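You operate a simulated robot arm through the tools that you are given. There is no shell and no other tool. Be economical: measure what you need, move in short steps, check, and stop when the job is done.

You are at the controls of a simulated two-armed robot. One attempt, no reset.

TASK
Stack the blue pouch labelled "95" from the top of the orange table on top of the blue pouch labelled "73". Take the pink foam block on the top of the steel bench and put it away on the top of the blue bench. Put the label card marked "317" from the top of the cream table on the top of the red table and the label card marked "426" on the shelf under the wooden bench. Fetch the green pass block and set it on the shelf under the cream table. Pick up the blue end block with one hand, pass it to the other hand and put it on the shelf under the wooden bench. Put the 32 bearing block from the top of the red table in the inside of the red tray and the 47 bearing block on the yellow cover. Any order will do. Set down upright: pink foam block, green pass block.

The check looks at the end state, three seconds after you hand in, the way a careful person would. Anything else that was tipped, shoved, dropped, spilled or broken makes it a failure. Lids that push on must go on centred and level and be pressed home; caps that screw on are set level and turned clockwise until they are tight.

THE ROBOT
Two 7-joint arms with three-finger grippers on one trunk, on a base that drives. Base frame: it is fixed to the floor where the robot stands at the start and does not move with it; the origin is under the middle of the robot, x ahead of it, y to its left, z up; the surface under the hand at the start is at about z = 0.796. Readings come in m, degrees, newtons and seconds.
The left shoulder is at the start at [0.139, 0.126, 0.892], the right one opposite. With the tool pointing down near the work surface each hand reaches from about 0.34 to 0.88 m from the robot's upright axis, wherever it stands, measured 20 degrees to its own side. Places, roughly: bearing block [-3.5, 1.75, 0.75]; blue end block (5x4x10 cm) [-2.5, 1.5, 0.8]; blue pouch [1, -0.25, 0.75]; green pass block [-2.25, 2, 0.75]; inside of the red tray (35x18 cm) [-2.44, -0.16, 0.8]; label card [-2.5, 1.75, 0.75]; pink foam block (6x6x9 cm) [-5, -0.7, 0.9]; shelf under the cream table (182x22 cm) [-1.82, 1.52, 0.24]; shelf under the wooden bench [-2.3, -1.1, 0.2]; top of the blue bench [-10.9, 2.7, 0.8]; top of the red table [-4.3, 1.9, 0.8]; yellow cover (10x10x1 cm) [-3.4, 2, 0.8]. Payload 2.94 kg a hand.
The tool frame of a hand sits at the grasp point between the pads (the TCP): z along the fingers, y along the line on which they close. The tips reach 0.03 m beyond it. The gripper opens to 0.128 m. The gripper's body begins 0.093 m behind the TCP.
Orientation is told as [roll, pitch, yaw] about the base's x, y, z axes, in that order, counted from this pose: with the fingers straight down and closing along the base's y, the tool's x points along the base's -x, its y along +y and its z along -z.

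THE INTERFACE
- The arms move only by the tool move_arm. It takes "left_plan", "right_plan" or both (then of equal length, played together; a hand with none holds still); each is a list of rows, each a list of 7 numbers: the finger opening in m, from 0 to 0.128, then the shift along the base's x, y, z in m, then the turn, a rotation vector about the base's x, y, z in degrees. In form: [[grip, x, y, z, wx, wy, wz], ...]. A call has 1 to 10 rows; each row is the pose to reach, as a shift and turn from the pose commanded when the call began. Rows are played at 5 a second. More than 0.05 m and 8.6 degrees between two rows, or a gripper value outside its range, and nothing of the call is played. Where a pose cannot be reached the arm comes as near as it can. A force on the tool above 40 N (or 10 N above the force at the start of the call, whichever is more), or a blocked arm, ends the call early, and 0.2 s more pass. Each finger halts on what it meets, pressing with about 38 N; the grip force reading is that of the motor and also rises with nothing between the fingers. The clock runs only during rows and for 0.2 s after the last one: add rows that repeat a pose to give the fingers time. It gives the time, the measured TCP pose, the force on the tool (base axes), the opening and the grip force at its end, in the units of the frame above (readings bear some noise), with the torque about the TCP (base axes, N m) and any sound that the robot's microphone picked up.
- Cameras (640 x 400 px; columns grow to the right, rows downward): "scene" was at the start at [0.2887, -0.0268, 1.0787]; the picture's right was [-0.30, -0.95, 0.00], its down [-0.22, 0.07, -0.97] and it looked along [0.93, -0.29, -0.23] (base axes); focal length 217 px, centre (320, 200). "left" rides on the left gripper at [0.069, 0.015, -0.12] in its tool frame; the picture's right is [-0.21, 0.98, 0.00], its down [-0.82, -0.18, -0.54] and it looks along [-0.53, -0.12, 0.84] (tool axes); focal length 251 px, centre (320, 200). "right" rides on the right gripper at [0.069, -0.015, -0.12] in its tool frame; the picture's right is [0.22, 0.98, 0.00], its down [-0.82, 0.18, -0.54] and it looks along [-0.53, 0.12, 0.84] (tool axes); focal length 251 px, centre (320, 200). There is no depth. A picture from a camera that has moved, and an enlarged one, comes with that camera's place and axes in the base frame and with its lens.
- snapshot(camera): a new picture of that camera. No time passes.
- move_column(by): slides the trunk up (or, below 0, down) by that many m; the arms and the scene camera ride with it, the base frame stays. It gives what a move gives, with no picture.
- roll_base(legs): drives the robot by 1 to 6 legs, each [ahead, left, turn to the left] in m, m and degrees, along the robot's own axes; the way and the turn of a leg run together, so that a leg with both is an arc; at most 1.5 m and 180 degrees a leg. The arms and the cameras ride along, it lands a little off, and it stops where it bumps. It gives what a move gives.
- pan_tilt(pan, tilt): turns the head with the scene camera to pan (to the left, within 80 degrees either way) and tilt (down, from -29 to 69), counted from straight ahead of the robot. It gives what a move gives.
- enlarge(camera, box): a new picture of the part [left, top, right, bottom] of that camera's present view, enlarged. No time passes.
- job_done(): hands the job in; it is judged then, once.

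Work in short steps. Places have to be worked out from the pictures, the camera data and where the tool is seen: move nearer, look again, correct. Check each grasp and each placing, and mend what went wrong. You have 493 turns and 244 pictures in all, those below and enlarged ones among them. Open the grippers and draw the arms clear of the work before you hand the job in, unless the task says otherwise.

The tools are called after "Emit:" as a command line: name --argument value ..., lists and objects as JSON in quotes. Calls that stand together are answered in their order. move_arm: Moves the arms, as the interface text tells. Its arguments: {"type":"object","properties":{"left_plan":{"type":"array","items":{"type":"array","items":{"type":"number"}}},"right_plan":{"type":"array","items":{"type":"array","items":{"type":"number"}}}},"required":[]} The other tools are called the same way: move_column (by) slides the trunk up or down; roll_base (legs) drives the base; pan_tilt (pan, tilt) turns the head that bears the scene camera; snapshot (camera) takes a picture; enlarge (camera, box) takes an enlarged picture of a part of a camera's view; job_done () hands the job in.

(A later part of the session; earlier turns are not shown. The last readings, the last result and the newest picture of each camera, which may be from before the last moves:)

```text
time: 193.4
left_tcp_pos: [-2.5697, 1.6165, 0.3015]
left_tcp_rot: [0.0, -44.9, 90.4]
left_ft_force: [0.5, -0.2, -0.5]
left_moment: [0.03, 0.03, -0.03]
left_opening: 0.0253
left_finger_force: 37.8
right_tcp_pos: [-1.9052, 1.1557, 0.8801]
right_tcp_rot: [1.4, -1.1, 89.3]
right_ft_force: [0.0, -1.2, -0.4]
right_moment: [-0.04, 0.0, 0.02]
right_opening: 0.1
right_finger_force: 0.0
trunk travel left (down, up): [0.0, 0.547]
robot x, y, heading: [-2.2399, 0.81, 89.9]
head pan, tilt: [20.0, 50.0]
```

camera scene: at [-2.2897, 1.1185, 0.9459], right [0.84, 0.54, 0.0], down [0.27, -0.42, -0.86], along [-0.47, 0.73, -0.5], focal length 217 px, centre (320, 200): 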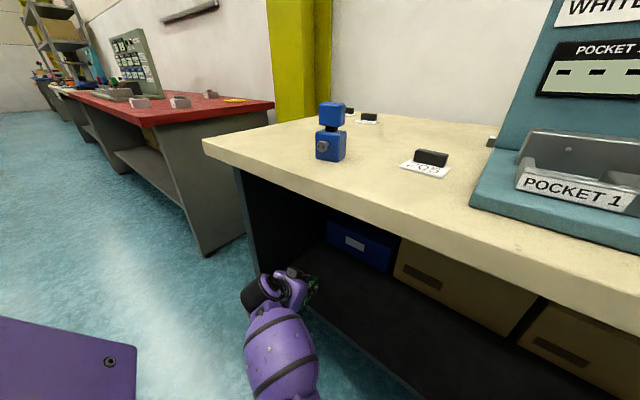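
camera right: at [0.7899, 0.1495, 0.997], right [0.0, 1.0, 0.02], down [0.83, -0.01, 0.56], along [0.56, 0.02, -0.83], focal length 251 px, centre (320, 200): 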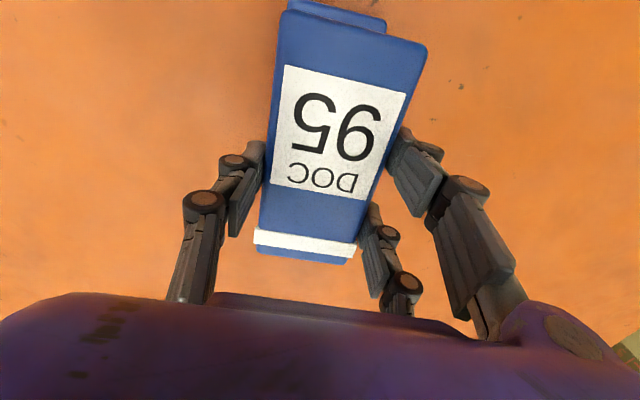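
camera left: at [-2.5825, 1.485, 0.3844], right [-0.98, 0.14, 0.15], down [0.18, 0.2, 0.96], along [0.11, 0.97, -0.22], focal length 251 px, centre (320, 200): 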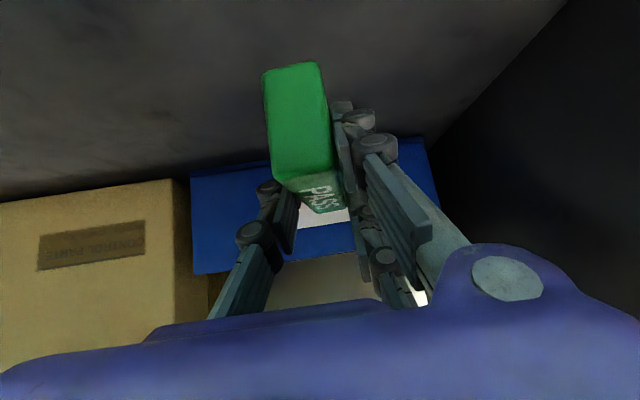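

Emit:
move_arm --left_plan '[[0.0, 0, 0, -0.005, 0, 0, 0], [0.0, 0, 0, -0.01, 0, 0, 0], [0.0, 0, 0, -0.014, 0, 0, 0], [0.0, 0, 0, -0.014, 0, 0, 0]]'

Emit:
snapshot --camera "left"

```text
time: 194.4
left_tcp_pos: [-2.5696, 1.6196, 0.2973]
left_tcp_rot: [0.4, -45.7, 90.2]
left_ft_force: [2.7, -3.0, 35.2]
left_moment: [-0.39, 0.45, 0.14]
left_opening: 0.0254
left_finger_force: 38.5
right_tcp_pos: [-1.9034, 1.1524, 0.8806]
right_tcp_rot: [1.6, -1.2, 89.4]
right_ft_force: [-0.1, -0.7, -0.3]
right_moment: [0.0, 0.02, -0.02]
right_opening: 0.0999
right_finger_force: 0.1
trunk travel left (down, up): [0.0, 0.547]
robot x, y, heading: [-2.2443, 0.8071, 89.7]
head pan, tilt: [20.0, 50.0]
```

```text
167 pictures are left
camera left: at [-2.5829, 1.486, 0.3318], right [-0.98, 0.14, 0.16], down [0.18, 0.19, 0.96], along [0.11, 0.97, -0.21], focal length 251 px, centre (320, 200)
```

left: 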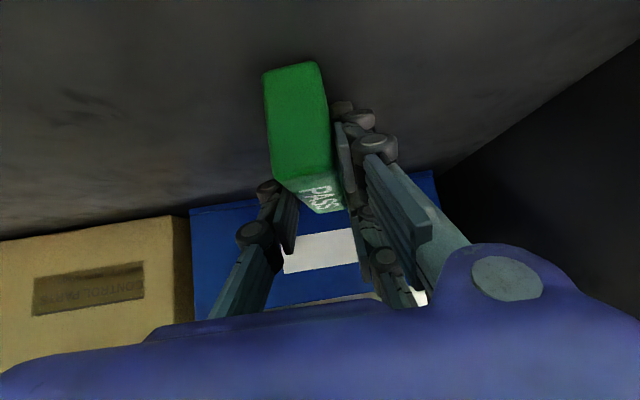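

Contact at 35 N. Ease up, release, and back out along the tool axis.

Emit:
move_arm --left_plan '[[0.0, 0, 0, 0.009, 0, 0, 0], [0.0, 0, 0, 0.01, 0, 0, 0], [0.03, 0, 0, 0.01, 0, 0, 0], [0.05, 0, 0, 0.01, 0, 0, 0], [0.07, 0, 0, 0.01, 0, 0, 0], [0.07, 0, -0.03, 0.04, 0, 0, 0], [0.07, 0, -0.06, 0.07, 0, 0, 0], [0.07, 0, -0.095, 0.1, 0, 0, 0], [0.07, 0, -0.13, 0.1, 0, 0, 0]]'

Emit:
snapshot --camera "left"

```text
time: 196.4
left_tcp_pos: [-2.5683, 1.4868, 0.3883]
left_tcp_rot: [0.0, -44.9, 90.4]
left_ft_force: [0.2, -0.3, 0.1]
left_moment: [0.01, -0.01, -0.02]
left_opening: 0.0701
left_finger_force: 0.0
right_tcp_pos: [-1.9047, 1.1561, 0.8795]
right_tcp_rot: [1.6, -1.1, 89.3]
right_ft_force: [0.1, 1.1, -0.2]
right_moment: [-0.02, -0.01, -0.01]
right_opening: 0.1
right_finger_force: 0.1
trunk travel left (down, up): [0.0, 0.547]
robot x, y, heading: [-2.2393, 0.8118, 90.0]
head pan, tilt: [20.0, 50.0]
```

```text
166 pictures are left
camera left: at [-2.5819, 1.3533, 0.4249], right [-0.98, 0.15, 0.15], down [0.18, 0.2, 0.96], along [0.11, 0.97, -0.22], focal length 251 px, centre (320, 200)
```

left: 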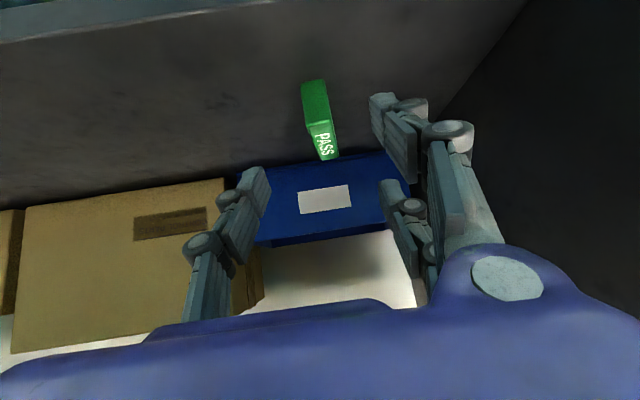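

PASS stands on the shelf. I back the base out from under the table.

Emit:
roll_base --legs '[[-0.35, 0, 0]]'

Emit:
move_column --by 0.2

Emit:
move_arm --left_plan '[[0.07, -0.03, 0, 0.03, -5, 0, 0], [0.07, -0.06, 0, 0.06, -10, 0, 0], [0.07, -0.09, 0, 0.1, -16, 0, 0], [0.07, -0.12, 0, 0.14, -24, 0, 0], [0.07, -0.14, 0.02, 0.18, -32, 0, 0], [0.07, -0.15, 0.04, 0.22, -40, 0, 0], [0.07, -0.15, 0.06, 0.26, -45, 0, 0], [0.07, -0.15, 0.06, 0.3, -45, 0, 0], [0.07, -0.15, 0.06, 0.34, -45, 0, 0]]'

Emit:
pan_tilt --pan 20 --tilt 30

Emit:
snapshot --camera "scene"

```text
time: 198.7
left_tcp_pos: [-2.5663, 1.1347, 0.3874]
left_tcp_rot: [0.0, -44.9, 90.0]
left_ft_force: [-0.2, -0.5, -0.4]
left_moment: [-0.01, 0.01, 0.01]
left_opening: 0.0701
left_finger_force: 0.1
right_tcp_pos: [-1.9047, 0.8012, 0.8795]
right_tcp_rot: [1.5, -1.2, 88.9]
right_ft_force: [0.3, -0.6, -0.2]
right_moment: [-0.01, 0.02, 0.02]
right_opening: 0.1
right_finger_force: 0.0
trunk travel left (down, up): [0.0, 0.547]
robot x, y, heading: [-2.2399, 0.4576, 89.2]
head pan, tilt: [20.0, 50.0]
```

```text
time: 200.9
left_tcp_pos: [-2.566, 1.1362, 0.5867]
left_tcp_rot: [0.1, -44.8, 90.0]
left_ft_force: [-0.2, 0.8, -0.5]
left_moment: [-0.02, -0.01, 0.01]
left_opening: 0.0699
left_finger_force: 0.0
right_tcp_pos: [-1.905, 0.8003, 1.0797]
right_tcp_rot: [1.4, -1.1, 88.9]
right_ft_force: [0.2, -0.2, 1.1]
right_moment: [0.0, 0.0, -0.01]
right_opening: 0.1002
right_finger_force: 0.2
trunk travel left (down, up): [-0.2, 0.347]
robot x, y, heading: [-2.2446, 0.4562, 89.7]
head pan, tilt: [20.0, 50.0]
```

```text
time: 202.9
left_tcp_pos: [-2.718, 1.1967, 0.9282]
left_tcp_rot: [-0.1, 0.1, 90.0]
left_ft_force: [0.1, -0.9, -0.3]
left_moment: [0.01, 0.07, 0.0]
left_opening: 0.0701
left_finger_force: 0.1
right_tcp_pos: [-1.9036, 0.7998, 1.0797]
right_tcp_rot: [1.6, -1.1, 88.9]
right_ft_force: [-0.2, 0.1, 0.0]
right_moment: [-0.01, 0.02, 0.01]
right_opening: 0.1003
right_finger_force: 0.1
trunk travel left (down, up): [-0.2, 0.347]
robot x, y, heading: [-2.246, 0.4564, 89.4]
head pan, tilt: [20.0, 50.0]
```

```text
time: 203.7
left_tcp_pos: [-2.7182, 1.1979, 0.9259]
left_tcp_rot: [0.0, 0.1, 90.0]
left_ft_force: [0.2, 0.7, -0.3]
left_moment: [-0.01, 0.02, 0.03]
left_opening: 0.0701
left_finger_force: 0.0
right_tcp_pos: [-1.9047, 0.8007, 1.0798]
right_tcp_rot: [1.5, -1.2, 89.0]
right_ft_force: [0.1, -0.2, -0.1]
right_moment: [-0.01, -0.01, 0.02]
right_opening: 0.0997
right_finger_force: 0.1
trunk travel left (down, up): [-0.2, 0.347]
robot x, y, heading: [-2.2457, 0.4598, 89.2]
head pan, tilt: [20.0, 30.0]
```

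```text
165 pictures are left
camera scene: at [-2.2725, 0.7095, 1.1514], right [0.94, 0.33, 0.0], down [0.17, -0.47, -0.87], along [-0.29, 0.82, -0.5], focal length 217 px, centre (320, 200)
```

scene: 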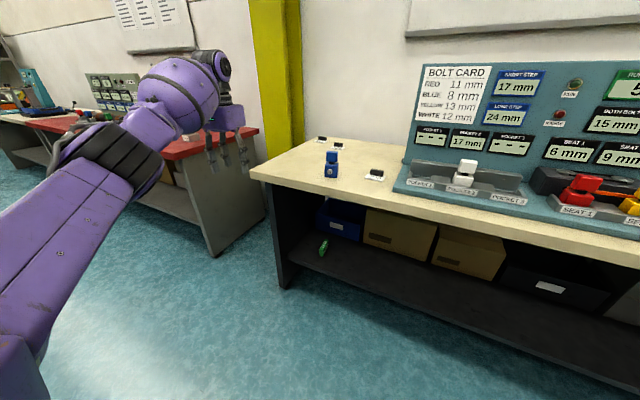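

Left arm is back in its normal (elbow-out) posture and PASS is seen standing on the shelf. Next: the blue end block. I position the base at about (-2.32,0.86), heading 90°.

Emit:
roll_base --legs '[[0.39, 0.075, 0.7]]'

Emit:
pan_tilt --pan 10 --tilt 40

Emit:
snapshot --camera "scene"

```text
time: 206.2
left_tcp_pos: [-2.7971, 1.5955, 0.9277]
left_tcp_rot: [0.0, 0.1, 90.5]
left_ft_force: [0.2, 0.3, -0.5]
left_moment: [-0.03, 0.03, 0.02]
left_opening: 0.0701
left_finger_force: 0.0
right_tcp_pos: [-1.9791, 1.2058, 1.0787]
right_tcp_rot: [1.4, -1.1, 89.4]
right_ft_force: [0.3, 0.2, -0.1]
right_moment: [-0.01, -0.02, 0.01]
right_opening: 0.0999
right_finger_force: 0.0
trunk travel left (down, up): [-0.2, 0.347]
robot x, y, heading: [-2.3143, 0.8608, 89.5]
head pan, tilt: [20.0, 30.0]
```

```text
time: 206.9
left_tcp_pos: [-2.7959, 1.596, 0.9262]
left_tcp_rot: [-0.1, 0.1, 90.6]
left_ft_force: [-0.3, 0.4, 0.9]
left_moment: [-0.02, 0.02, -0.02]
left_opening: 0.0702
left_finger_force: 0.1
right_tcp_pos: [-1.9798, 1.2049, 1.079]
right_tcp_rot: [1.5, -1.0, 89.5]
right_ft_force: [0.8, 0.2, 0.1]
right_moment: [0.04, -0.02, 0.01]
right_opening: 0.0998
right_finger_force: 0.0
trunk travel left (down, up): [-0.2, 0.347]
robot x, y, heading: [-2.3149, 0.8589, 89.7]
head pan, tilt: [10.0, 40.0]
```

```text
164 pictures are left
camera scene: at [-2.3305, 1.1104, 1.1362], right [0.98, 0.17, 0.0], down [0.11, -0.63, -0.77], along [-0.13, 0.76, -0.64], focal length 217 px, centre (320, 200)
```

scene: 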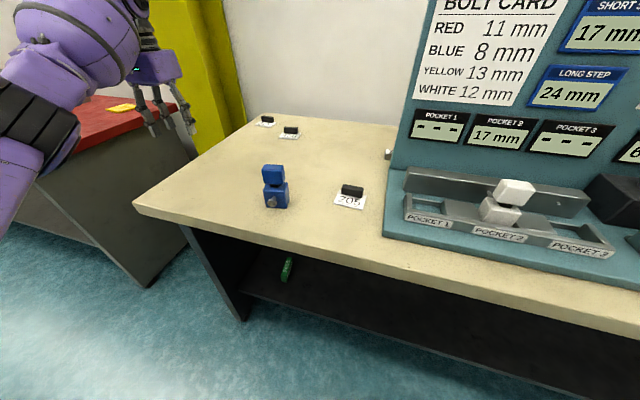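

I zoom in on the blue block for its pose.

Emit:
enlarge --camera "scene" --box '[236, 150, 316, 220]'

```text
5.71 times, centred on (276, 185) of scene
camera zoom: at [-2.3305, 1.1104, 1.1362], right [0.98, 0.17, 0.0], down [0.11, -0.63, -0.77], along [-0.13, 0.76, -0.64], focal length 1242 px, centre (571, 286)
```

zoom: 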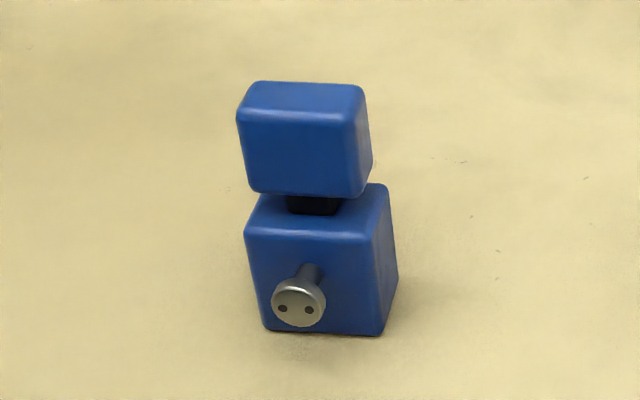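

Block centre (-2.493,1.484), yaw ≈5°, upper cube z 0.866–0.90. I bring the left hand above it with yaw ≈5° (closing along y).

Emit:
move_arm --left_plan '[[0.09, 0.0, 0, 0.03, 0, 0, -8], [0.09, 0.02, 0, 0.06, 0, 0, -16], [0.09, 0.05, 0, 0.08, 0, 0, -24], [0.09, 0.08, 0, 0.09, 0, 0, -32], [0.09, 0.11, 0, 0.1, 0, 0, -40], [0.09, 0.14, -0.02, 0.1, 0, 0, -48], [0.09, 0.17, -0.04, 0.1, 0, 0, -56], [0.09, 0.2, -0.06, 0.1, 0, 0, -64], [0.09, 0.23, -0.08, 0.1, 0, 0, -72], [0.09, 0.26, -0.1, 0.1, 0, 0, -80]]'

Emit:
snapshot --camera "left"

```text
time: 209.2
left_tcp_pos: [-2.5356, 1.4947, 1.029]
left_tcp_rot: [0.1, 0.0, 10.4]
left_ft_force: [0.0, -0.3, -0.6]
left_moment: [0.01, -0.01, -0.02]
left_opening: 0.09
left_finger_force: 0.1
right_tcp_pos: [-1.9793, 1.2064, 1.0785]
right_tcp_rot: [1.4, -1.1, 89.4]
right_ft_force: [0.0, 0.4, 0.4]
right_moment: [0.0, 0.0, 0.01]
right_opening: 0.0999
right_finger_force: 0.0
trunk travel left (down, up): [-0.2, 0.347]
robot x, y, heading: [-2.3145, 0.8581, 89.9]
head pan, tilt: [10.0, 40.0]
```

```text
162 pictures are left
camera left: at [-2.6054, 1.4976, 1.1492], right [0.04, 1.0, 0.0], down [0.84, -0.03, 0.54], along [0.54, -0.02, -0.84], focal length 251 px, centre (320, 200)
```

left: 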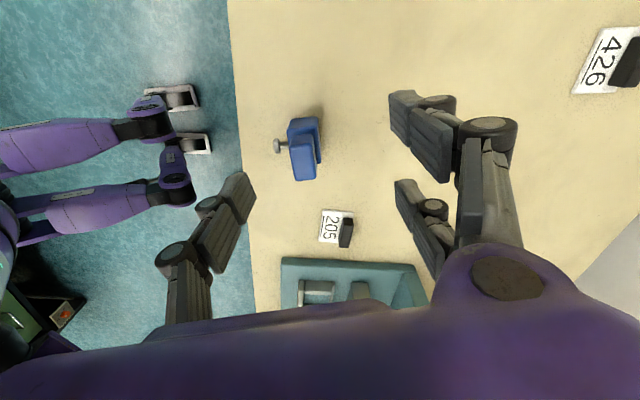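

Emit:
enlarge --camera "left" --box '[260, 100, 340, 190]'

```text
4.44 times, centred on (300, 145) of left
camera zoom: at [-2.6054, 1.4976, 1.1492], right [0.04, 1.0, 0.0], down [0.84, -0.03, 0.54], along [0.54, -0.02, -0.84], focal length 1118 px, centre (409, 444)
```

zoom: 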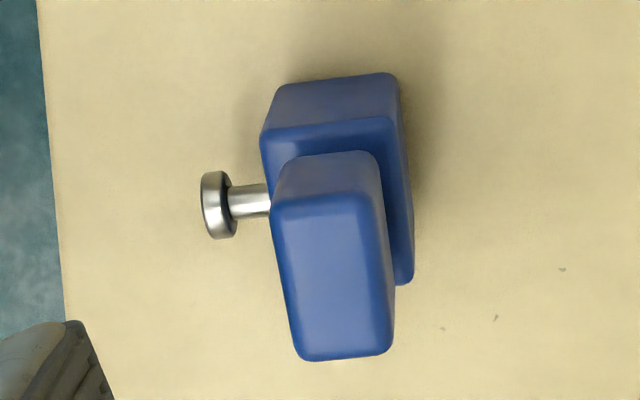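

Upper cube centre is (-2.494,1.475), yaw 5.7°. I descend and close on it.

Emit:
move_arm --left_plan '[[0.09, 0.02, -0.01, -0.03, 0, 0, -2.5], [0.09, 0.0415, -0.02, -0.06, 0, 0, -4.7], [0.09, 0.0415, -0.02, -0.1, 0, 0, -4.7], [0.09, 0.0415, -0.02, -0.13, 0, 0, -4.7], [0.09, 0.0415, -0.02, -0.142, 0, 0, -4.7], [0.09, 0.0415, -0.02, -0.142, 0, 0, -4.7]]'

Emit:
snapshot --camera "scene"

```text
time: 210.6
left_tcp_pos: [-2.495, 1.4725, 0.8837]
left_tcp_rot: [-0.1, 0.1, 5.7]
left_ft_force: [-0.7, 0.4, -0.5]
left_moment: [-0.03, -0.01, 0.0]
left_opening: 0.0899
left_finger_force: 0.0
right_tcp_pos: [-1.9786, 1.2056, 1.0791]
right_tcp_rot: [1.5, -1.2, 89.3]
right_ft_force: [0.1, 0.2, -0.4]
right_moment: [-0.03, 0.0, 0.01]
right_opening: 0.1001
right_finger_force: 0.1
trunk travel left (down, up): [-0.2, 0.347]
robot x, y, heading: [-2.3148, 0.8601, 89.5]
head pan, tilt: [10.0, 40.0]
```

```text
160 pictures are left
camera scene: at [-2.3303, 1.1104, 1.1361], right [0.99, 0.17, 0.0], down [0.11, -0.63, -0.77], along [-0.13, 0.75, -0.64], focal length 217 px, centre (320, 200)
```

scene: 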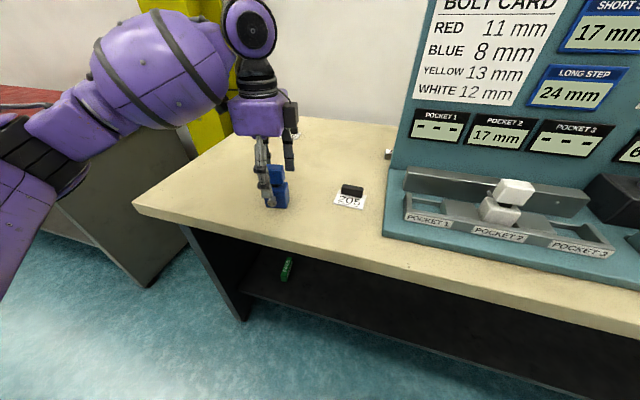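

Positioned; closing.

Emit:
move_arm --left_plan '[[0.06, 0, 0, 0, 0, 0, 0], [0.03, 0, 0, 0, 0, 0, 0], [0.0, 0, 0, 0, 0, 0, 0], [0.0, 0, 0, 0, 0, 0, 0], [0.0, 0, 0, 0, 0, 0, 0], [0.0, 0, 0, 0.02, 0, 0, 0], [0.0, 0, 0, 0.06, 0, 0, 0], [0.0, 0, 0, 0.1, 0, 0, 0]]'

Emit:
snapshot --camera "scene"

```text
time: 212.3
left_tcp_pos: [-2.4944, 1.4741, 0.9851]
left_tcp_rot: [0.1, 0.1, 5.8]
left_ft_force: [1.5, -0.1, -2.6]
left_moment: [0.01, -0.03, -0.01]
left_opening: 0.0253
left_finger_force: 37.7
right_tcp_pos: [-1.9804, 1.2069, 1.0791]
right_tcp_rot: [1.4, -1.2, 89.4]
right_ft_force: [-0.4, 0.2, 0.3]
right_moment: [0.03, 0.01, -0.02]
right_opening: 0.0999
right_finger_force: 0.0
trunk travel left (down, up): [-0.2, 0.347]
robot x, y, heading: [-2.3144, 0.8586, 90.1]
head pan, tilt: [10.0, 40.0]
```

```text
159 pictures are left
camera scene: at [-2.3301, 1.1099, 1.1362], right [0.99, 0.17, 0.0], down [0.11, -0.63, -0.77], along [-0.13, 0.75, -0.64], focal length 217 px, centre (320, 200)
```

scene: 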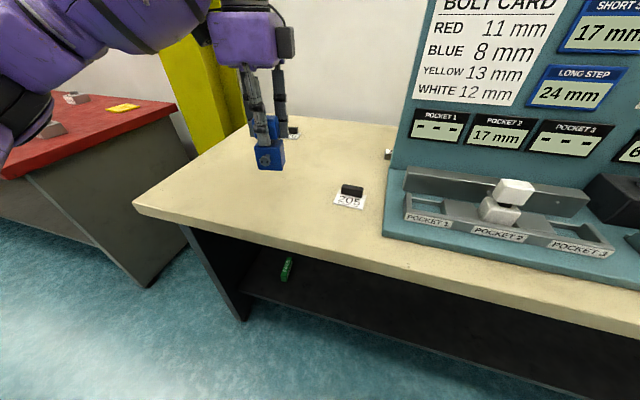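

Held. I back off 0.45 m into the aisle for the handover.

Emit:
roll_base --legs '[[-0.45, 0, 0]]'

Emit:
move_arm --left_plan '[[0.0, 0.0, 0, 0.01, 0, 0, 8], [0.0, 0.01, 0, 0.02, 0, 0, 16], [0.0, 0.03, 0, 0.03, 0, 0, 24], [0.0, 0.05, 0, 0.03, 0, 0, 32], [0.0, 0.07, 0, 0.03, 0, 0, 39], [0.0, 0.1, 0, 0.03, 0, 0, 39], [0.0, 0.12, 0, 0.03, 0, 0, 39], [0.0, 0.12, 0, 0.03, 0, 0, 39]]'

```text
time: 215.1
left_tcp_pos: [-2.4984, 1.0135, 0.9849]
left_tcp_rot: [0.0, 0.1, 6.2]
left_ft_force: [-0.8, 0.7, -2.9]
left_moment: [0.04, 0.03, 0.03]
left_opening: 0.0252
left_finger_force: 38.0
right_tcp_pos: [-1.9815, 0.7492, 1.0798]
right_tcp_rot: [1.5, -1.1, 89.9]
right_ft_force: [-0.3, -0.4, -0.4]
right_moment: [0.05, -0.04, 0.01]
right_opening: 0.0998
right_finger_force: 0.0
trunk travel left (down, up): [-0.2, 0.347]
robot x, y, heading: [-2.315, 0.3958, 90.4]
head pan, tilt: [10.0, 40.0]
```

```text
time: 216.9
left_tcp_pos: [-2.3779, 1.0136, 1.0147]
left_tcp_rot: [-0.1, 0.1, 45.4]
left_ft_force: [-0.5, -0.7, -3.5]
left_moment: [-0.01, -0.01, -0.03]
left_opening: 0.0249
left_finger_force: 38.3
right_tcp_pos: [-1.9822, 0.7503, 1.0792]
right_tcp_rot: [1.6, -1.1, 89.9]
right_ft_force: [0.0, -0.4, 1.0]
right_moment: [0.02, -0.02, 0.04]
right_opening: 0.1001
right_finger_force: 0.1
trunk travel left (down, up): [-0.2, 0.347]
robot x, y, heading: [-2.3138, 0.3965, 90.5]
head pan, tilt: [10.0, 40.0]
```

I shift the block a bit farther forward and lower to give the right arm a comfortable posture, then start yawing/tilting the right hand.

Emit:
move_arm --left_plan '[[0.0, 0, 0.03, -0.03, 0, 0, 0], [0.0, 0, 0.06, -0.06, 0, 0, 0], [0.0, 0, 0.09, -0.09, 0, 0, 0], [0.0, 0, 0.12, -0.1, 0, 0, 0], [0.0, 0, 0.12, -0.1, 0, 0, 0], [0.0, 0, 0.12, -0.1, 0, 0, 0]]' --right_plan '[[0.1, 0, 0.03, -0.01, 0, 0, 8], [0.1, 0, 0.06, -0.02, 0, 0, 16], [0.1, 0, 0.09, -0.03, 0, 0, 24], [0.1, 0, 0.12, -0.04, 0, 0, 32], [0.1, 0, 0.15, -0.05, 0, 0, 40], [0.1, 0, 0.18, -0.06, 0, 0, 45.5]]'

Emit:
move_arm --right_plan '[[0.1, -0.03, 0.01, 0, 5.6, 5.7, 0], [0.1, -0.06, 0.02, 0, 11.2, 11.4, 0], [0.1, -0.09, 0.03, 0, 16.8, 17.1, 0], [0.1, -0.12, 0.04, 0, 22.4, 22.8, 0], [0.1, -0.15, 0.05, 0, 28, 28.5, 0], [0.1, -0.18, 0.06, 0, 31.6, 32, 0], [0.1, -0.2, 0.07, 0, 31.6, 32, 0]]'

Emit:
snapshot --camera "right"

Emit:
snapshot --camera "scene"

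```text
time: 218.5
left_tcp_pos: [-2.3786, 1.1361, 0.9157]
left_tcp_rot: [0.0, 0.3, 45.5]
left_ft_force: [-0.1, -0.4, -3.1]
left_moment: [0.03, 0.05, 0.0]
left_opening: 0.0254
left_finger_force: 38.5
right_tcp_pos: [-2.0463, 0.8792, 1.138]
right_tcp_rot: [-19.5, -11.3, 137.9]
right_ft_force: [-0.5, 0.4, -0.3]
right_moment: [-0.02, 0.08, 0.02]
right_opening: 0.0998
right_finger_force: 0.0
right hand out of reach, approached as far as the arm can: row 5, 6
trunk travel left (down, up): [-0.2, 0.347]
robot x, y, heading: [-2.3177, 0.4008, 90.3]
head pan, tilt: [10.0, 40.0]
stopped in row 6 (right hand): the arm was blocked; the commanded pose is now the measured one
```

```text
time: 220.1
left_tcp_pos: [-2.3798, 1.1358, 0.9154]
left_tcp_rot: [0.0, 0.1, 45.5]
left_ft_force: [1.0, -0.2, -3.7]
left_moment: [-0.01, -0.02, 0.0]
left_opening: 0.0252
left_finger_force: 38.3
right_tcp_pos: [-2.2493, 0.9496, 1.1392]
right_tcp_rot: [-22.7, -56.1, 139.6]
right_ft_force: [-1.3, -0.1, 0.8]
right_moment: [0.02, -0.02, 0.0]
right_opening: 0.1
right_finger_force: 0.0
trunk travel left (down, up): [-0.2, 0.347]
robot x, y, heading: [-2.3175, 0.4001, 90.3]
head pan, tilt: [10.0, 40.0]
```

```text
158 pictures are left
camera right: at [-2.1668, 0.8381, 1.1451], right [-0.73, -0.56, -0.39], down [-0.32, -0.22, 0.92], along [-0.6, 0.8, -0.02], focal length 251 px, centre (320, 200)
```

right: 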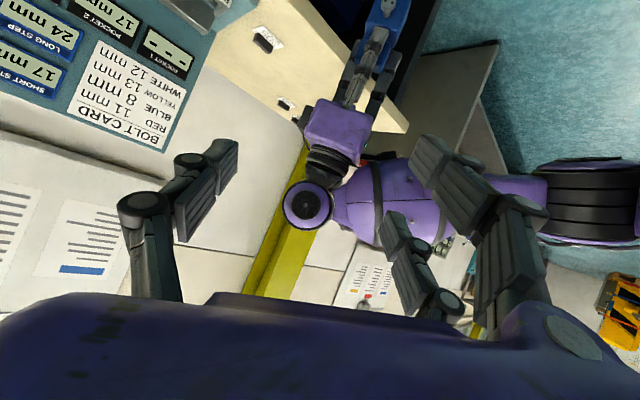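

```text
157 pictures are left
camera scene: at [-2.3325, 0.6513, 1.136], right [0.98, 0.18, 0.0], down [0.12, -0.63, -0.77], along [-0.14, 0.75, -0.64], focal length 217 px, centre (320, 200)
```

scene: 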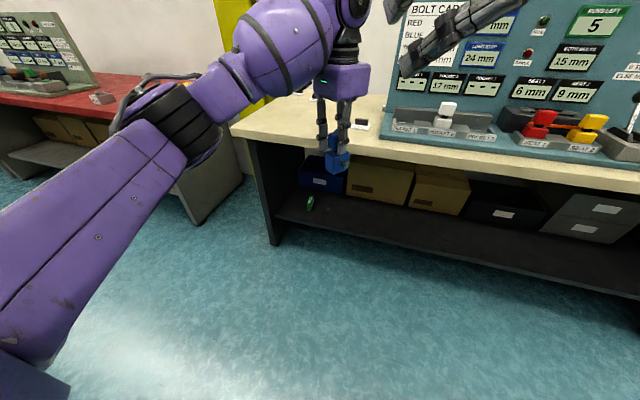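

The right hand got a roll of -22° on the way. I correct the orientation toward [0,-45,135] while moving to the standoff point.

Emit:
move_arm --right_plan '[[0.1, 0, 0.02, -0.03, -5.6, -0.1, 4.9], [0.1, -0.01, 0.04, -0.06, -11.2, -0.2, 9.8], [0.1, -0.02, 0.06, -0.09, -16.9, -0.3, 14.6], [0.1, -0.02, 0.08, -0.13, -16.9, -0.3, 14.6], [0.1, -0.02, 0.08, -0.13, -16.9, -0.3, 14.6]]'

```text
time: 221.3
left_tcp_pos: [-2.3798, 1.134, 0.9146]
left_tcp_rot: [0.0, 0.1, 45.5]
left_ft_force: [-0.9, 0.4, -3.1]
left_moment: [0.05, -0.01, 0.02]
left_opening: 0.0251
left_finger_force: 37.7
right_tcp_pos: [-2.2683, 1.0284, 1.009]
right_tcp_rot: [-3.0, -44.7, 139.1]
right_ft_force: [1.4, -1.1, 0.3]
right_moment: [0.0, 0.02, -0.01]
right_opening: 0.1002
right_finger_force: 0.1
trunk travel left (down, up): [-0.2, 0.347]
robot x, y, heading: [-2.3165, 0.402, 90.4]
head pan, tilt: [10.0, 40.0]
```

Emit:
move_arm --right_plan '[[0.1, -0.02, 0.018, -0.018, -0.8, 0.7, -0.8], [0.1, -0.04, 0.037, -0.037, -1.6, 1.4, -1.6], [0.1, -0.04, 0.037, -0.037, -1.6, 1.4, -1.6]]'

Emit:
snapshot --camera "right"

Emit:
snapshot --camera "scene"

```text
time: 222.1
left_tcp_pos: [-2.3802, 1.1354, 0.9153]
left_tcp_rot: [0.0, 0.0, 45.5]
left_ft_force: [0.8, 0.1, -3.3]
left_moment: [-0.01, -0.02, -0.02]
left_opening: 0.0249
left_finger_force: 38.3
right_tcp_pos: [-2.3073, 1.0655, 0.973]
right_tcp_rot: [0.2, -44.7, 135.4]
right_ft_force: [-0.1, -0.2, 0.2]
right_moment: [0.03, -0.02, -0.01]
right_opening: 0.0998
right_finger_force: 0.0
trunk travel left (down, up): [-0.2, 0.347]
robot x, y, heading: [-2.3142, 0.4, 90.4]
head pan, tilt: [10.0, 40.0]
```

```text
156 pictures are left
camera right: at [-2.2015, 0.9831, 1.0088], right [-0.58, -0.8, -0.15], down [-0.27, 0.02, 0.96], along [-0.77, 0.6, -0.23], focal length 251 px, centre (320, 200)
```

right: 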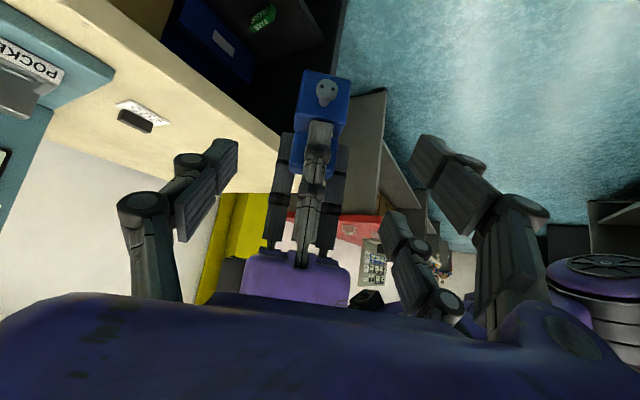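

```text
155 pictures are left
camera scene: at [-2.3317, 0.6506, 1.1362], right [0.98, 0.18, 0.0], down [0.12, -0.63, -0.77], along [-0.14, 0.75, -0.64], focal length 217 px, centre (320, 200)
```

scene: 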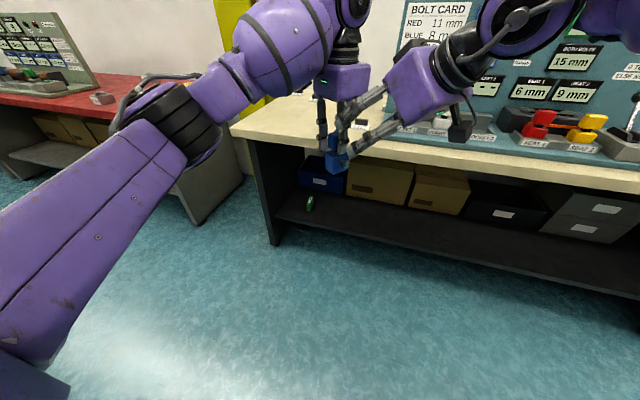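

Aligned with the knob side of the lower cube. I advance 0.11 m along the tool axis and check.

Emit:
move_arm --right_plan '[[0.1, -0.02, 0.0198, -0.028, 0, 0, 0], [0.1, -0.04, 0.0395, -0.056, 0, 0, 0], [0.1, -0.056, 0.055, -0.078, 0, 0, 0], [0.1, -0.056, 0.055, -0.078, 0, 0, 0]]'

Emit:
snapshot --camera "right"

Emit:
enlarge --camera "scene" --box '[280, 60, 440, 200]'

```text
time: 223.1
left_tcp_pos: [-2.3791, 1.1353, 0.9154]
left_tcp_rot: [0.0, 0.0, 45.6]
left_ft_force: [0.2, 0.7, -2.4]
left_moment: [-0.01, 0.0, 0.0]
left_opening: 0.0252
left_finger_force: 37.9
right_tcp_pos: [-2.3358, 1.0956, 0.9304]
right_tcp_rot: [0.1, -44.5, 135.4]
right_ft_force: [0.4, -0.7, 0.5]
right_moment: [-0.03, 0.02, 0.02]
right_opening: 0.0999
right_finger_force: 0.0
right hand out of reach, approached as far as the arm can: row 2, 3, 4
trunk travel left (down, up): [-0.2, 0.347]
robot x, y, heading: [-2.3121, 0.398, 90.4]
head pan, tilt: [10.0, 40.0]
```

```text
154 pictures are left
camera right: at [-2.2309, 1.0125, 0.9668], right [-0.58, -0.8, -0.15], down [-0.27, 0.02, 0.96], along [-0.77, 0.6, -0.23], focal length 251 px, centre (320, 200)
```

right: 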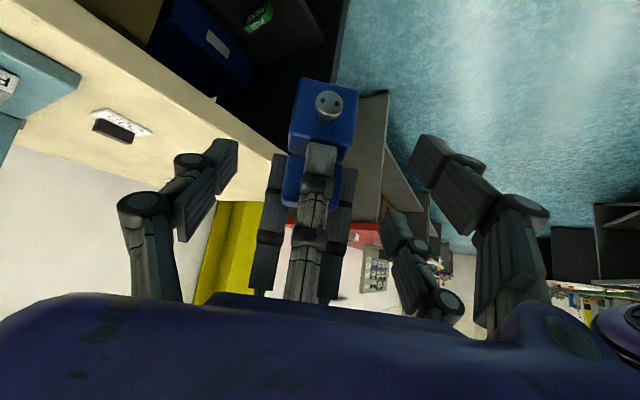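

```text
2.86 times, centred on (360, 130) of scene
camera zoom: at [-2.3317, 0.6513, 1.136], right [0.98, 0.18, 0.0], down [0.12, -0.63, -0.77], along [-0.14, 0.75, -0.64], focal length 621 px, centre (206, 400)
```

zoom: 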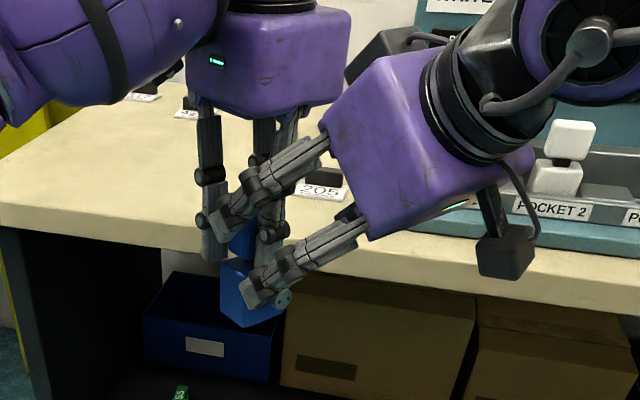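

The right arm is at a limit, so I bring the left hand with the block into the right gripper instead.

Emit:
move_arm --left_plan '[[0.0, 0.016, -0.0147, 0.0216, 0, 0, 0], [0.0, 0.032, -0.0293, 0.0431, 0, 0, 0], [0.0, 0.032, -0.0293, 0.0431, 0, 0, 0]]'

Emit:
snapshot --camera "right"

Emit:
enlarge --camera "scene" --box '[280, 60, 440, 200]'

```text
time: 223.9
left_tcp_pos: [-2.3469, 1.1064, 0.9586]
left_tcp_rot: [0.1, 0.2, 45.4]
left_ft_force: [-0.3, 0.5, -3.4]
left_moment: [0.01, 0.02, -0.03]
left_opening: 0.0251
left_finger_force: 38.0
right_tcp_pos: [-2.338, 1.0956, 0.9309]
right_tcp_rot: [0.1, -44.6, 135.4]
right_ft_force: [0.2, -0.2, -0.9]
right_moment: [-0.03, -0.03, 0.0]
right_opening: 0.0998
right_finger_force: 0.1
trunk travel left (down, up): [-0.2, 0.347]
robot x, y, heading: [-2.3142, 0.3973, 90.6]
head pan, tilt: [10.0, 40.0]
```

```text
152 pictures are left
camera right: at [-2.2315, 1.0125, 0.9667], right [-0.58, -0.8, -0.15], down [-0.27, 0.02, 0.96], along [-0.77, 0.6, -0.23], focal length 251 px, centre (320, 200)
```

right: 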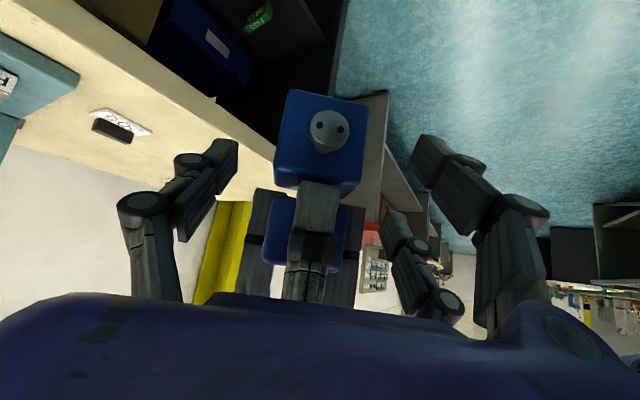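

```text
2.86 times, centred on (360, 130) of scene
camera zoom: at [-2.332, 0.6515, 1.1359], right [0.98, 0.18, 0.0], down [0.12, -0.63, -0.77], along [-0.14, 0.75, -0.64], focal length 621 px, centre (206, 400)
```

zoom: 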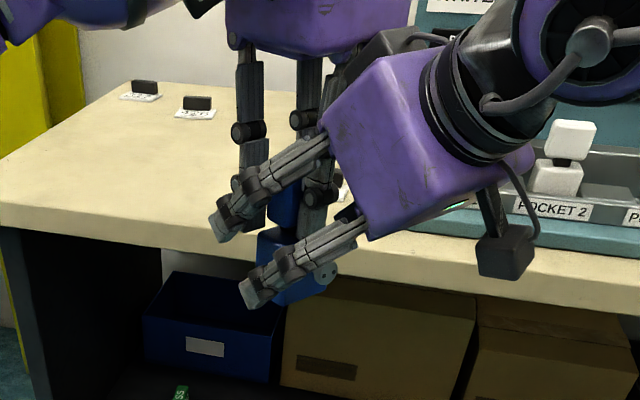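

Continue the last third, then close the right hand gently on the lower cube.

Emit:
move_arm --left_plan '[[0.0, 0.008, -0.0073, 0.011, 0, 0, 0], [0.0, 0.0155, -0.0146, 0.0216, 0, 0, 0], [0.0, 0.0155, -0.0146, 0.0216, 0, 0, 0]]'

Emit:
snapshot --camera "right"

Emit:
enlarge --camera "scene" --box '[280, 60, 440, 200]'

```text
time: 224.5
left_tcp_pos: [-2.3438, 1.0999, 0.9723]
left_tcp_rot: [0.3, 0.5, 46.8]
left_ft_force: [-2.1, 3.7, -1.3]
left_moment: [-0.3, -0.18, 0.05]
left_opening: 0.0252
left_finger_force: 37.7
right_tcp_pos: [-2.3372, 1.0939, 0.9356]
right_tcp_rot: [-0.1, -45.0, 135.6]
right_ft_force: [1.8, -3.8, -1.5]
right_moment: [0.44, 0.2, -0.03]
right_opening: 0.1
right_finger_force: 0.0
trunk travel left (down, up): [-0.2, 0.347]
robot x, y, heading: [-2.3131, 0.3997, 90.3]
head pan, tilt: [10.0, 40.0]
stopped in row 2 (left hand): the force on the tool passed its limit at 52 N (the readings are from after the stop); the commanded pose is now the measured one
```

```text
150 pictures are left
camera right: at [-2.2313, 1.0115, 0.9704], right [-0.58, -0.8, -0.15], down [-0.27, 0.01, 0.96], along [-0.77, 0.6, -0.22], focal length 251 px, centre (320, 200)
```

right: 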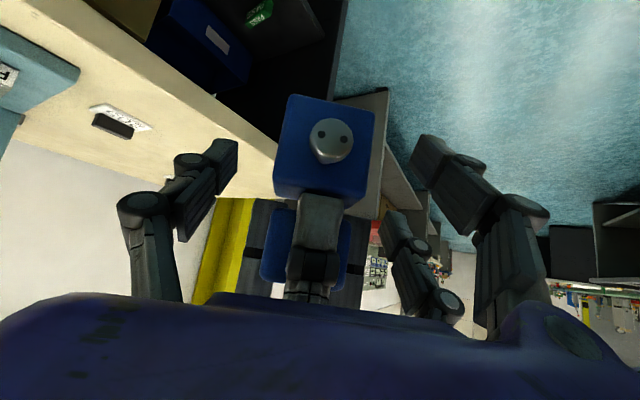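

```text
2.86 times, centred on (360, 130) of scene
camera zoom: at [-2.3319, 0.6511, 1.136], right [0.98, 0.18, 0.0], down [0.12, -0.63, -0.77], along [-0.14, 0.75, -0.64], focal length 621 px, centre (206, 400)
```

zoom: 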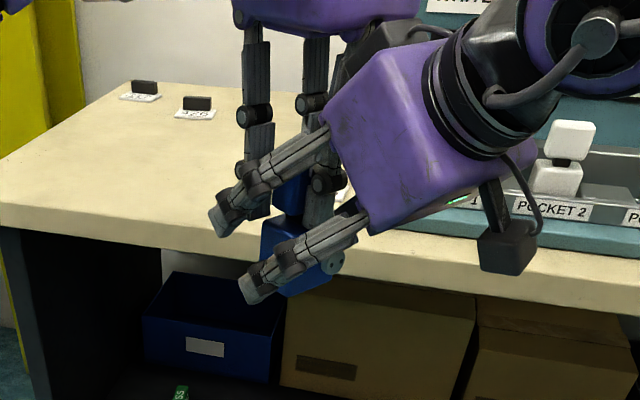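

The left finger just touched the right palm; but the right fingers already overlap the lower cube well. I close the right hand here.

Emit:
move_arm --right_plan '[[0.08, 0, 0, 0, 0, 0, 0], [0.06, 0, 0, 0, 0, 0, 0], [0.04, 0, 0, 0, 0, 0, 0], [0.02, 0, 0, 0, 0, 0, 0], [0.02, 0, 0, 0, 0, 0, 0], [0.02, 0, 0, 0, 0, 0, 0]]'

Emit:
snapshot --camera "right"

```text
time: 225.9
left_tcp_pos: [-2.3408, 1.0994, 0.9716]
left_tcp_rot: [0.3, 0.1, 46.5]
left_ft_force: [-0.5, 5.9, -1.4]
left_moment: [-0.27, -0.81, -0.37]
left_opening: 0.0253
left_finger_force: 37.8
right_tcp_pos: [-2.3401, 1.0903, 0.9348]
right_tcp_rot: [0.1, -45.2, 136.1]
right_ft_force: [0.6, -5.2, -0.5]
right_moment: [0.48, 0.88, 0.39]
right_opening: 0.0613
right_finger_force: 31.0
trunk travel left (down, up): [-0.2, 0.347]
robot x, y, heading: [-2.3099, 0.4004, 90.4]
head pan, tilt: [10.0, 40.0]
stopped in row 6 (left hand): the force on the tool passed its limit at 40 N (the readings are from after the stop); the commanded pose is now the measured one
```

```text
148 pictures are left
camera right: at [-2.2337, 1.0092, 0.9707], right [-0.57, -0.81, -0.15], down [-0.27, 0.01, 0.96], along [-0.78, 0.59, -0.22], focal length 251 px, centre (320, 200)
```

right: 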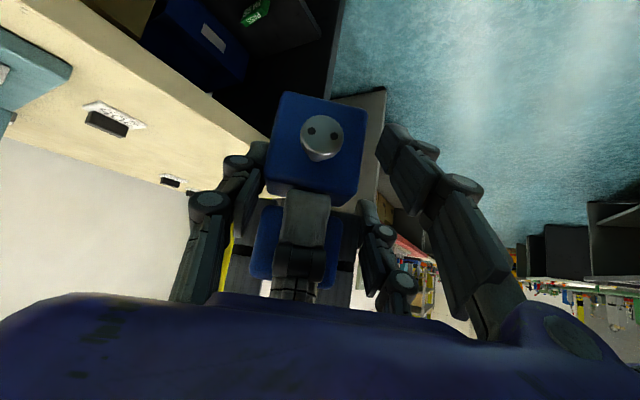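

The block sits ~5 mm off-centre between the right fingers. I open slightly, shift the left hand 6 mm, then close.

Emit:
move_arm --right_plan '[[0.075, 0, 0, 0, 0, 0, 0], [0.075, 0, 0, 0, 0, 0, 0], [0.06, 0, 0, 0, 0, 0, 0], [0.05, 0, 0, 0, 0, 0, 0], [0.045, 0, 0, 0, 0, 0, 0], [0.045, 0, 0, 0, 0, 0, 0]]' --left_plan '[[0.0, 0, 0, 0, 0, 0, 0], [0.0, -0.0042, -0.0045, 0, 0, 0, 0], [0.0, -0.0042, -0.0045, 0, 0, 0, 0], [0.0, -0.0042, -0.0045, 0, 0, 0, 0], [0.0, -0.0042, -0.0045, 0, 0, 0, 0], [0.0, -0.0042, -0.0045, 0, 0, 0, 0]]'

Emit:
snapshot --camera "right"

```text
time: 227.3
left_tcp_pos: [-2.3449, 1.0965, 0.9704]
left_tcp_rot: [0.4, -0.1, 46.7]
left_ft_force: [5.7, 35.8, -8.0]
left_moment: [0.26, -0.97, -1.02]
left_opening: 0.0251
left_finger_force: 38.1
right_tcp_pos: [-2.3429, 1.0887, 0.9367]
right_tcp_rot: [0.1, -45.1, 136.4]
right_ft_force: [-5.0, -35.4, 4.7]
right_moment: [1.02, 0.74, 1.13]
right_opening: 0.0658
right_finger_force: 15.9
trunk travel left (down, up): [-0.2, 0.347]
robot x, y, heading: [-2.3134, 0.4019, 90.5]
head pan, tilt: [10.0, 40.0]
```

```text
147 pictures are left
camera right: at [-2.2351, 1.0078, 0.9709], right [-0.56, -0.81, -0.15], down [-0.27, 0.01, 0.96], along [-0.78, 0.58, -0.22], focal length 251 px, centre (320, 200)
```

right: 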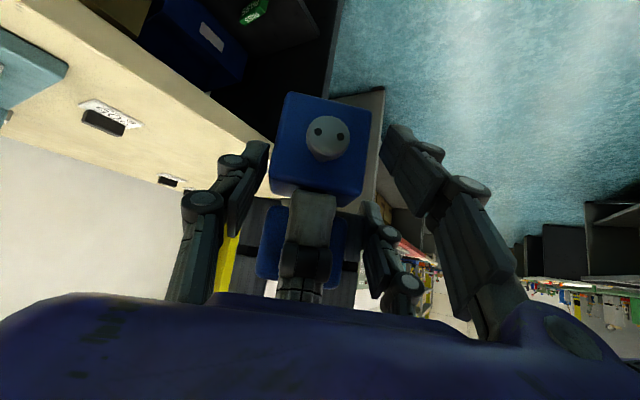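

The reaction shows I moved the wrong way. I open, shift the left hand +12 mm along the closing axis, then close again.

Emit:
move_arm --right_plan '[[0.08, 0, 0, 0, 0, 0, 0], [0.08, 0, 0, 0, 0, 0, 0], [0.07, 0, 0, 0, 0, 0, 0], [0.06, 0, 0, 0, 0, 0, 0], [0.052, 0, 0, 0, 0, 0, 0], [0.052, 0, 0, 0, 0, 0, 0]]' --left_plan '[[0.0, 0, 0, 0, 0, 0, 0], [0.0, 0.0082, 0.0085, 0, 0, 0, 0], [0.0, 0.0082, 0.0085, 0, 0, 0, 0], [0.0, 0.0082, 0.0085, 0, 0, 0, 0], [0.0, 0.0082, 0.0085, 0, 0, 0, 0], [0.0, 0.0082, 0.0085, 0, 0, 0, 0]]'

```text
time: 228.7
left_tcp_pos: [-2.3374, 1.104, 0.9709]
left_tcp_rot: [0.4, 0.4, 46.7]
left_ft_force: [-17.0, -11.7, 0.1]
left_moment: [-0.45, 0.21, -0.08]
left_opening: 0.0252
left_finger_force: 38.3
right_tcp_pos: [-2.3394, 1.0935, 0.9351]
right_tcp_rot: [-0.1, -45.0, 135.7]
right_ft_force: [17.7, 13.2, -3.4]
right_moment: [0.02, 0.44, -0.06]
right_opening: 0.0642
right_finger_force: 9.8
trunk travel left (down, up): [-0.2, 0.347]
robot x, y, heading: [-2.313, 0.3995, 90.5]
head pan, tilt: [10.0, 40.0]
```

Now the other finger touches; so the effective width is ~0.061 and the original position was centred. I shift back halfway and grip firmly.

Emit:
move_arm --right_plan '[[0.07, 0, 0, 0, 0, 0, 0], [0.07, 0, 0, 0, 0, 0, 0], [0.06, 0, 0, 0, 0, 0, 0], [0.05, 0, 0, 0, 0, 0, 0], [0.04, 0, 0, 0, 0, 0, 0], [0.04, 0, 0, 0, 0, 0, 0]]' --left_plan '[[0.0, 0, 0, 0, 0, 0, 0], [0.0, -0.003, -0.003, 0, 0, 0, 0], [0.0, -0.003, -0.003, 0, 0, 0, 0], [0.0, -0.003, -0.003, 0, 0, 0, 0], [0.0, -0.003, -0.003, 0, 0, 0, 0], [0.0, -0.003, -0.003, 0, 0, 0, 0]]'

Emit:
snapshot --camera "right"

Emit:
enlarge --camera "scene" --box '[290, 80, 390, 160]'

```text
time: 230.1
left_tcp_pos: [-2.3405, 1.101, 0.97]
left_tcp_rot: [0.4, 0.2, 46.6]
left_ft_force: [-14.3, 8.2, -1.3]
left_moment: [-0.72, -0.17, -0.07]
left_opening: 0.0249
left_finger_force: 38.2
right_tcp_pos: [-2.34, 1.0916, 0.9357]
right_tcp_rot: [-0.1, -45.1, 136.0]
right_ft_force: [14.1, -8.0, -1.7]
right_moment: [0.99, 0.65, -0.02]
right_opening: 0.0612
right_finger_force: 15.5
trunk travel left (down, up): [-0.2, 0.347]
robot x, y, heading: [-2.313, 0.4014, 90.3]
head pan, tilt: [10.0, 40.0]
```

```text
146 pictures are left
camera right: at [-2.2331, 1.0097, 0.9709], right [-0.57, -0.81, -0.15], down [-0.27, 0.01, 0.96], along [-0.78, 0.59, -0.22], focal length 251 px, centre (320, 200)
```

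right: 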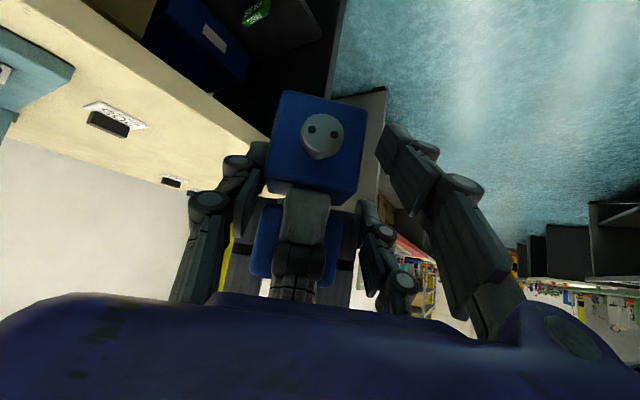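

```text
5.00 times, centred on (340, 120) of scene
camera zoom: at [-2.3317, 0.6511, 1.136], right [0.98, 0.18, 0.0], down [0.12, -0.63, -0.77], along [-0.14, 0.75, -0.64], focal length 1086 px, centre (220, 600)
```

zoom: 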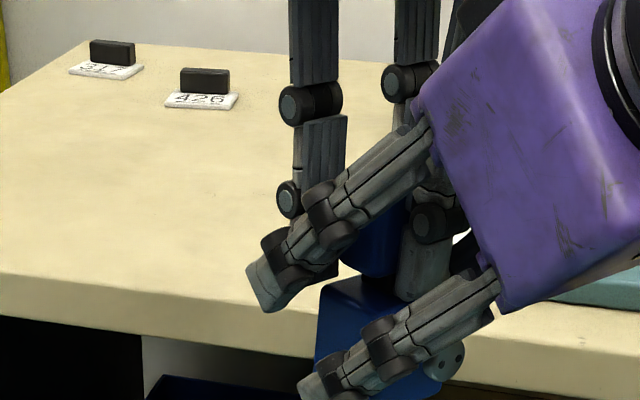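

The right gripper's finger pair seems to touch the left's rear finger pair. I open, shift the right hand down-and-back perpendicular to its axis by ~18 mm, and close again.

Emit:
move_arm --right_plan '[[0.09, 0, 0, 0, 0, 0, 0], [0.1, 0, 0, 0, 0, 0, 0], [0.1, 0.0045, -0.0045, -0.0064, 0, 0, 0], [0.1, 0.009, -0.009, -0.0127, 0, 0, 0], [0.08, 0.009, -0.009, -0.0127, 0, 0, 0], [0.06, 0.009, -0.009, -0.0127, 0, 0, 0], [0.04, 0.009, -0.009, -0.0127, 0, 0, 0], [0.03, 0.009, -0.009, -0.0127, 0, 0, 0], [0.03, 0.009, -0.009, -0.0127, 0, 0, 0]]'

Emit:
enlarge --camera "scene" --box '[290, 80, 390, 160]'

```text
time: 232.1
left_tcp_pos: [-2.3403, 1.1013, 0.9701]
left_tcp_rot: [0.4, 0.3, 46.7]
left_ft_force: [-6.2, -9.8, -3.6]
left_moment: [-0.36, 0.14, -0.46]
left_opening: 0.0254
left_finger_force: 38.4
right_tcp_pos: [-2.3303, 1.0819, 0.9238]
right_tcp_rot: [0.1, -45.0, 135.9]
right_ft_force: [6.6, 10.5, 1.3]
right_moment: [-0.13, 0.13, 0.2]
right_opening: 0.0579
right_finger_force: 20.5
trunk travel left (down, up): [-0.2, 0.347]
robot x, y, heading: [-2.3162, 0.4012, 90.3]
head pan, tilt: [10.0, 40.0]
```

```text
5.00 times, centred on (340, 120) of scene
camera zoom: at [-2.3317, 0.6511, 1.136], right [0.98, 0.18, 0.0], down [0.12, -0.63, -0.77], along [-0.14, 0.75, -0.64], focal length 1086 px, centre (220, 600)
```

zoom: 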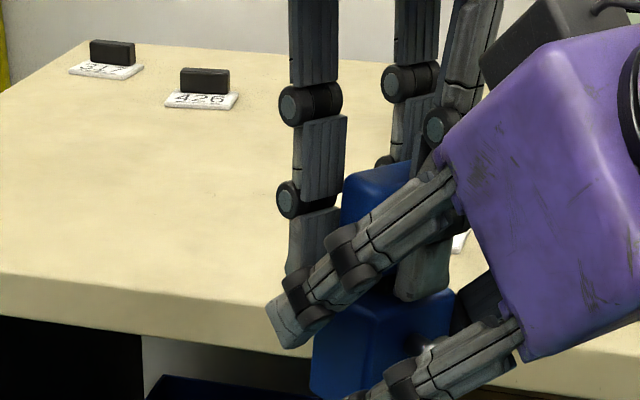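

Better: mild lateral force only. I shift the right hand 4 mm along the closing axis to centre it, closing fully.

Emit:
move_arm --right_plan '[[0.03, 0.0015, 0.0015, 0, 0, 0, 0], [0.03, 0.003, 0.003, 0, 0, 0, 0], [0.02, 0.004, 0.004, 0, 0, 0, 0], [0.02, 0.004, 0.004, 0, 0, 0, 0], [0.02, 0.004, 0.004, 0, 0, 0, 0]]'

```text
time: 233.3
left_tcp_pos: [-2.3386, 1.1015, 0.9712]
left_tcp_rot: [0.5, 0.0, 46.6]
left_ft_force: [9.0, 25.6, -8.1]
left_moment: [0.7, -0.22, -0.72]
left_opening: 0.0252
left_finger_force: 38.2
right_tcp_pos: [-2.3299, 1.084, 0.9244]
right_tcp_rot: [0.1, -45.1, 136.3]
right_ft_force: [-8.2, -26.0, 6.7]
right_moment: [0.61, -0.09, 1.13]
right_opening: 0.0574
right_finger_force: 28.0
trunk travel left (down, up): [-0.2, 0.347]
robot x, y, heading: [-2.3208, 0.4007, 90.3]
head pan, tilt: [10.0, 40.0]
```

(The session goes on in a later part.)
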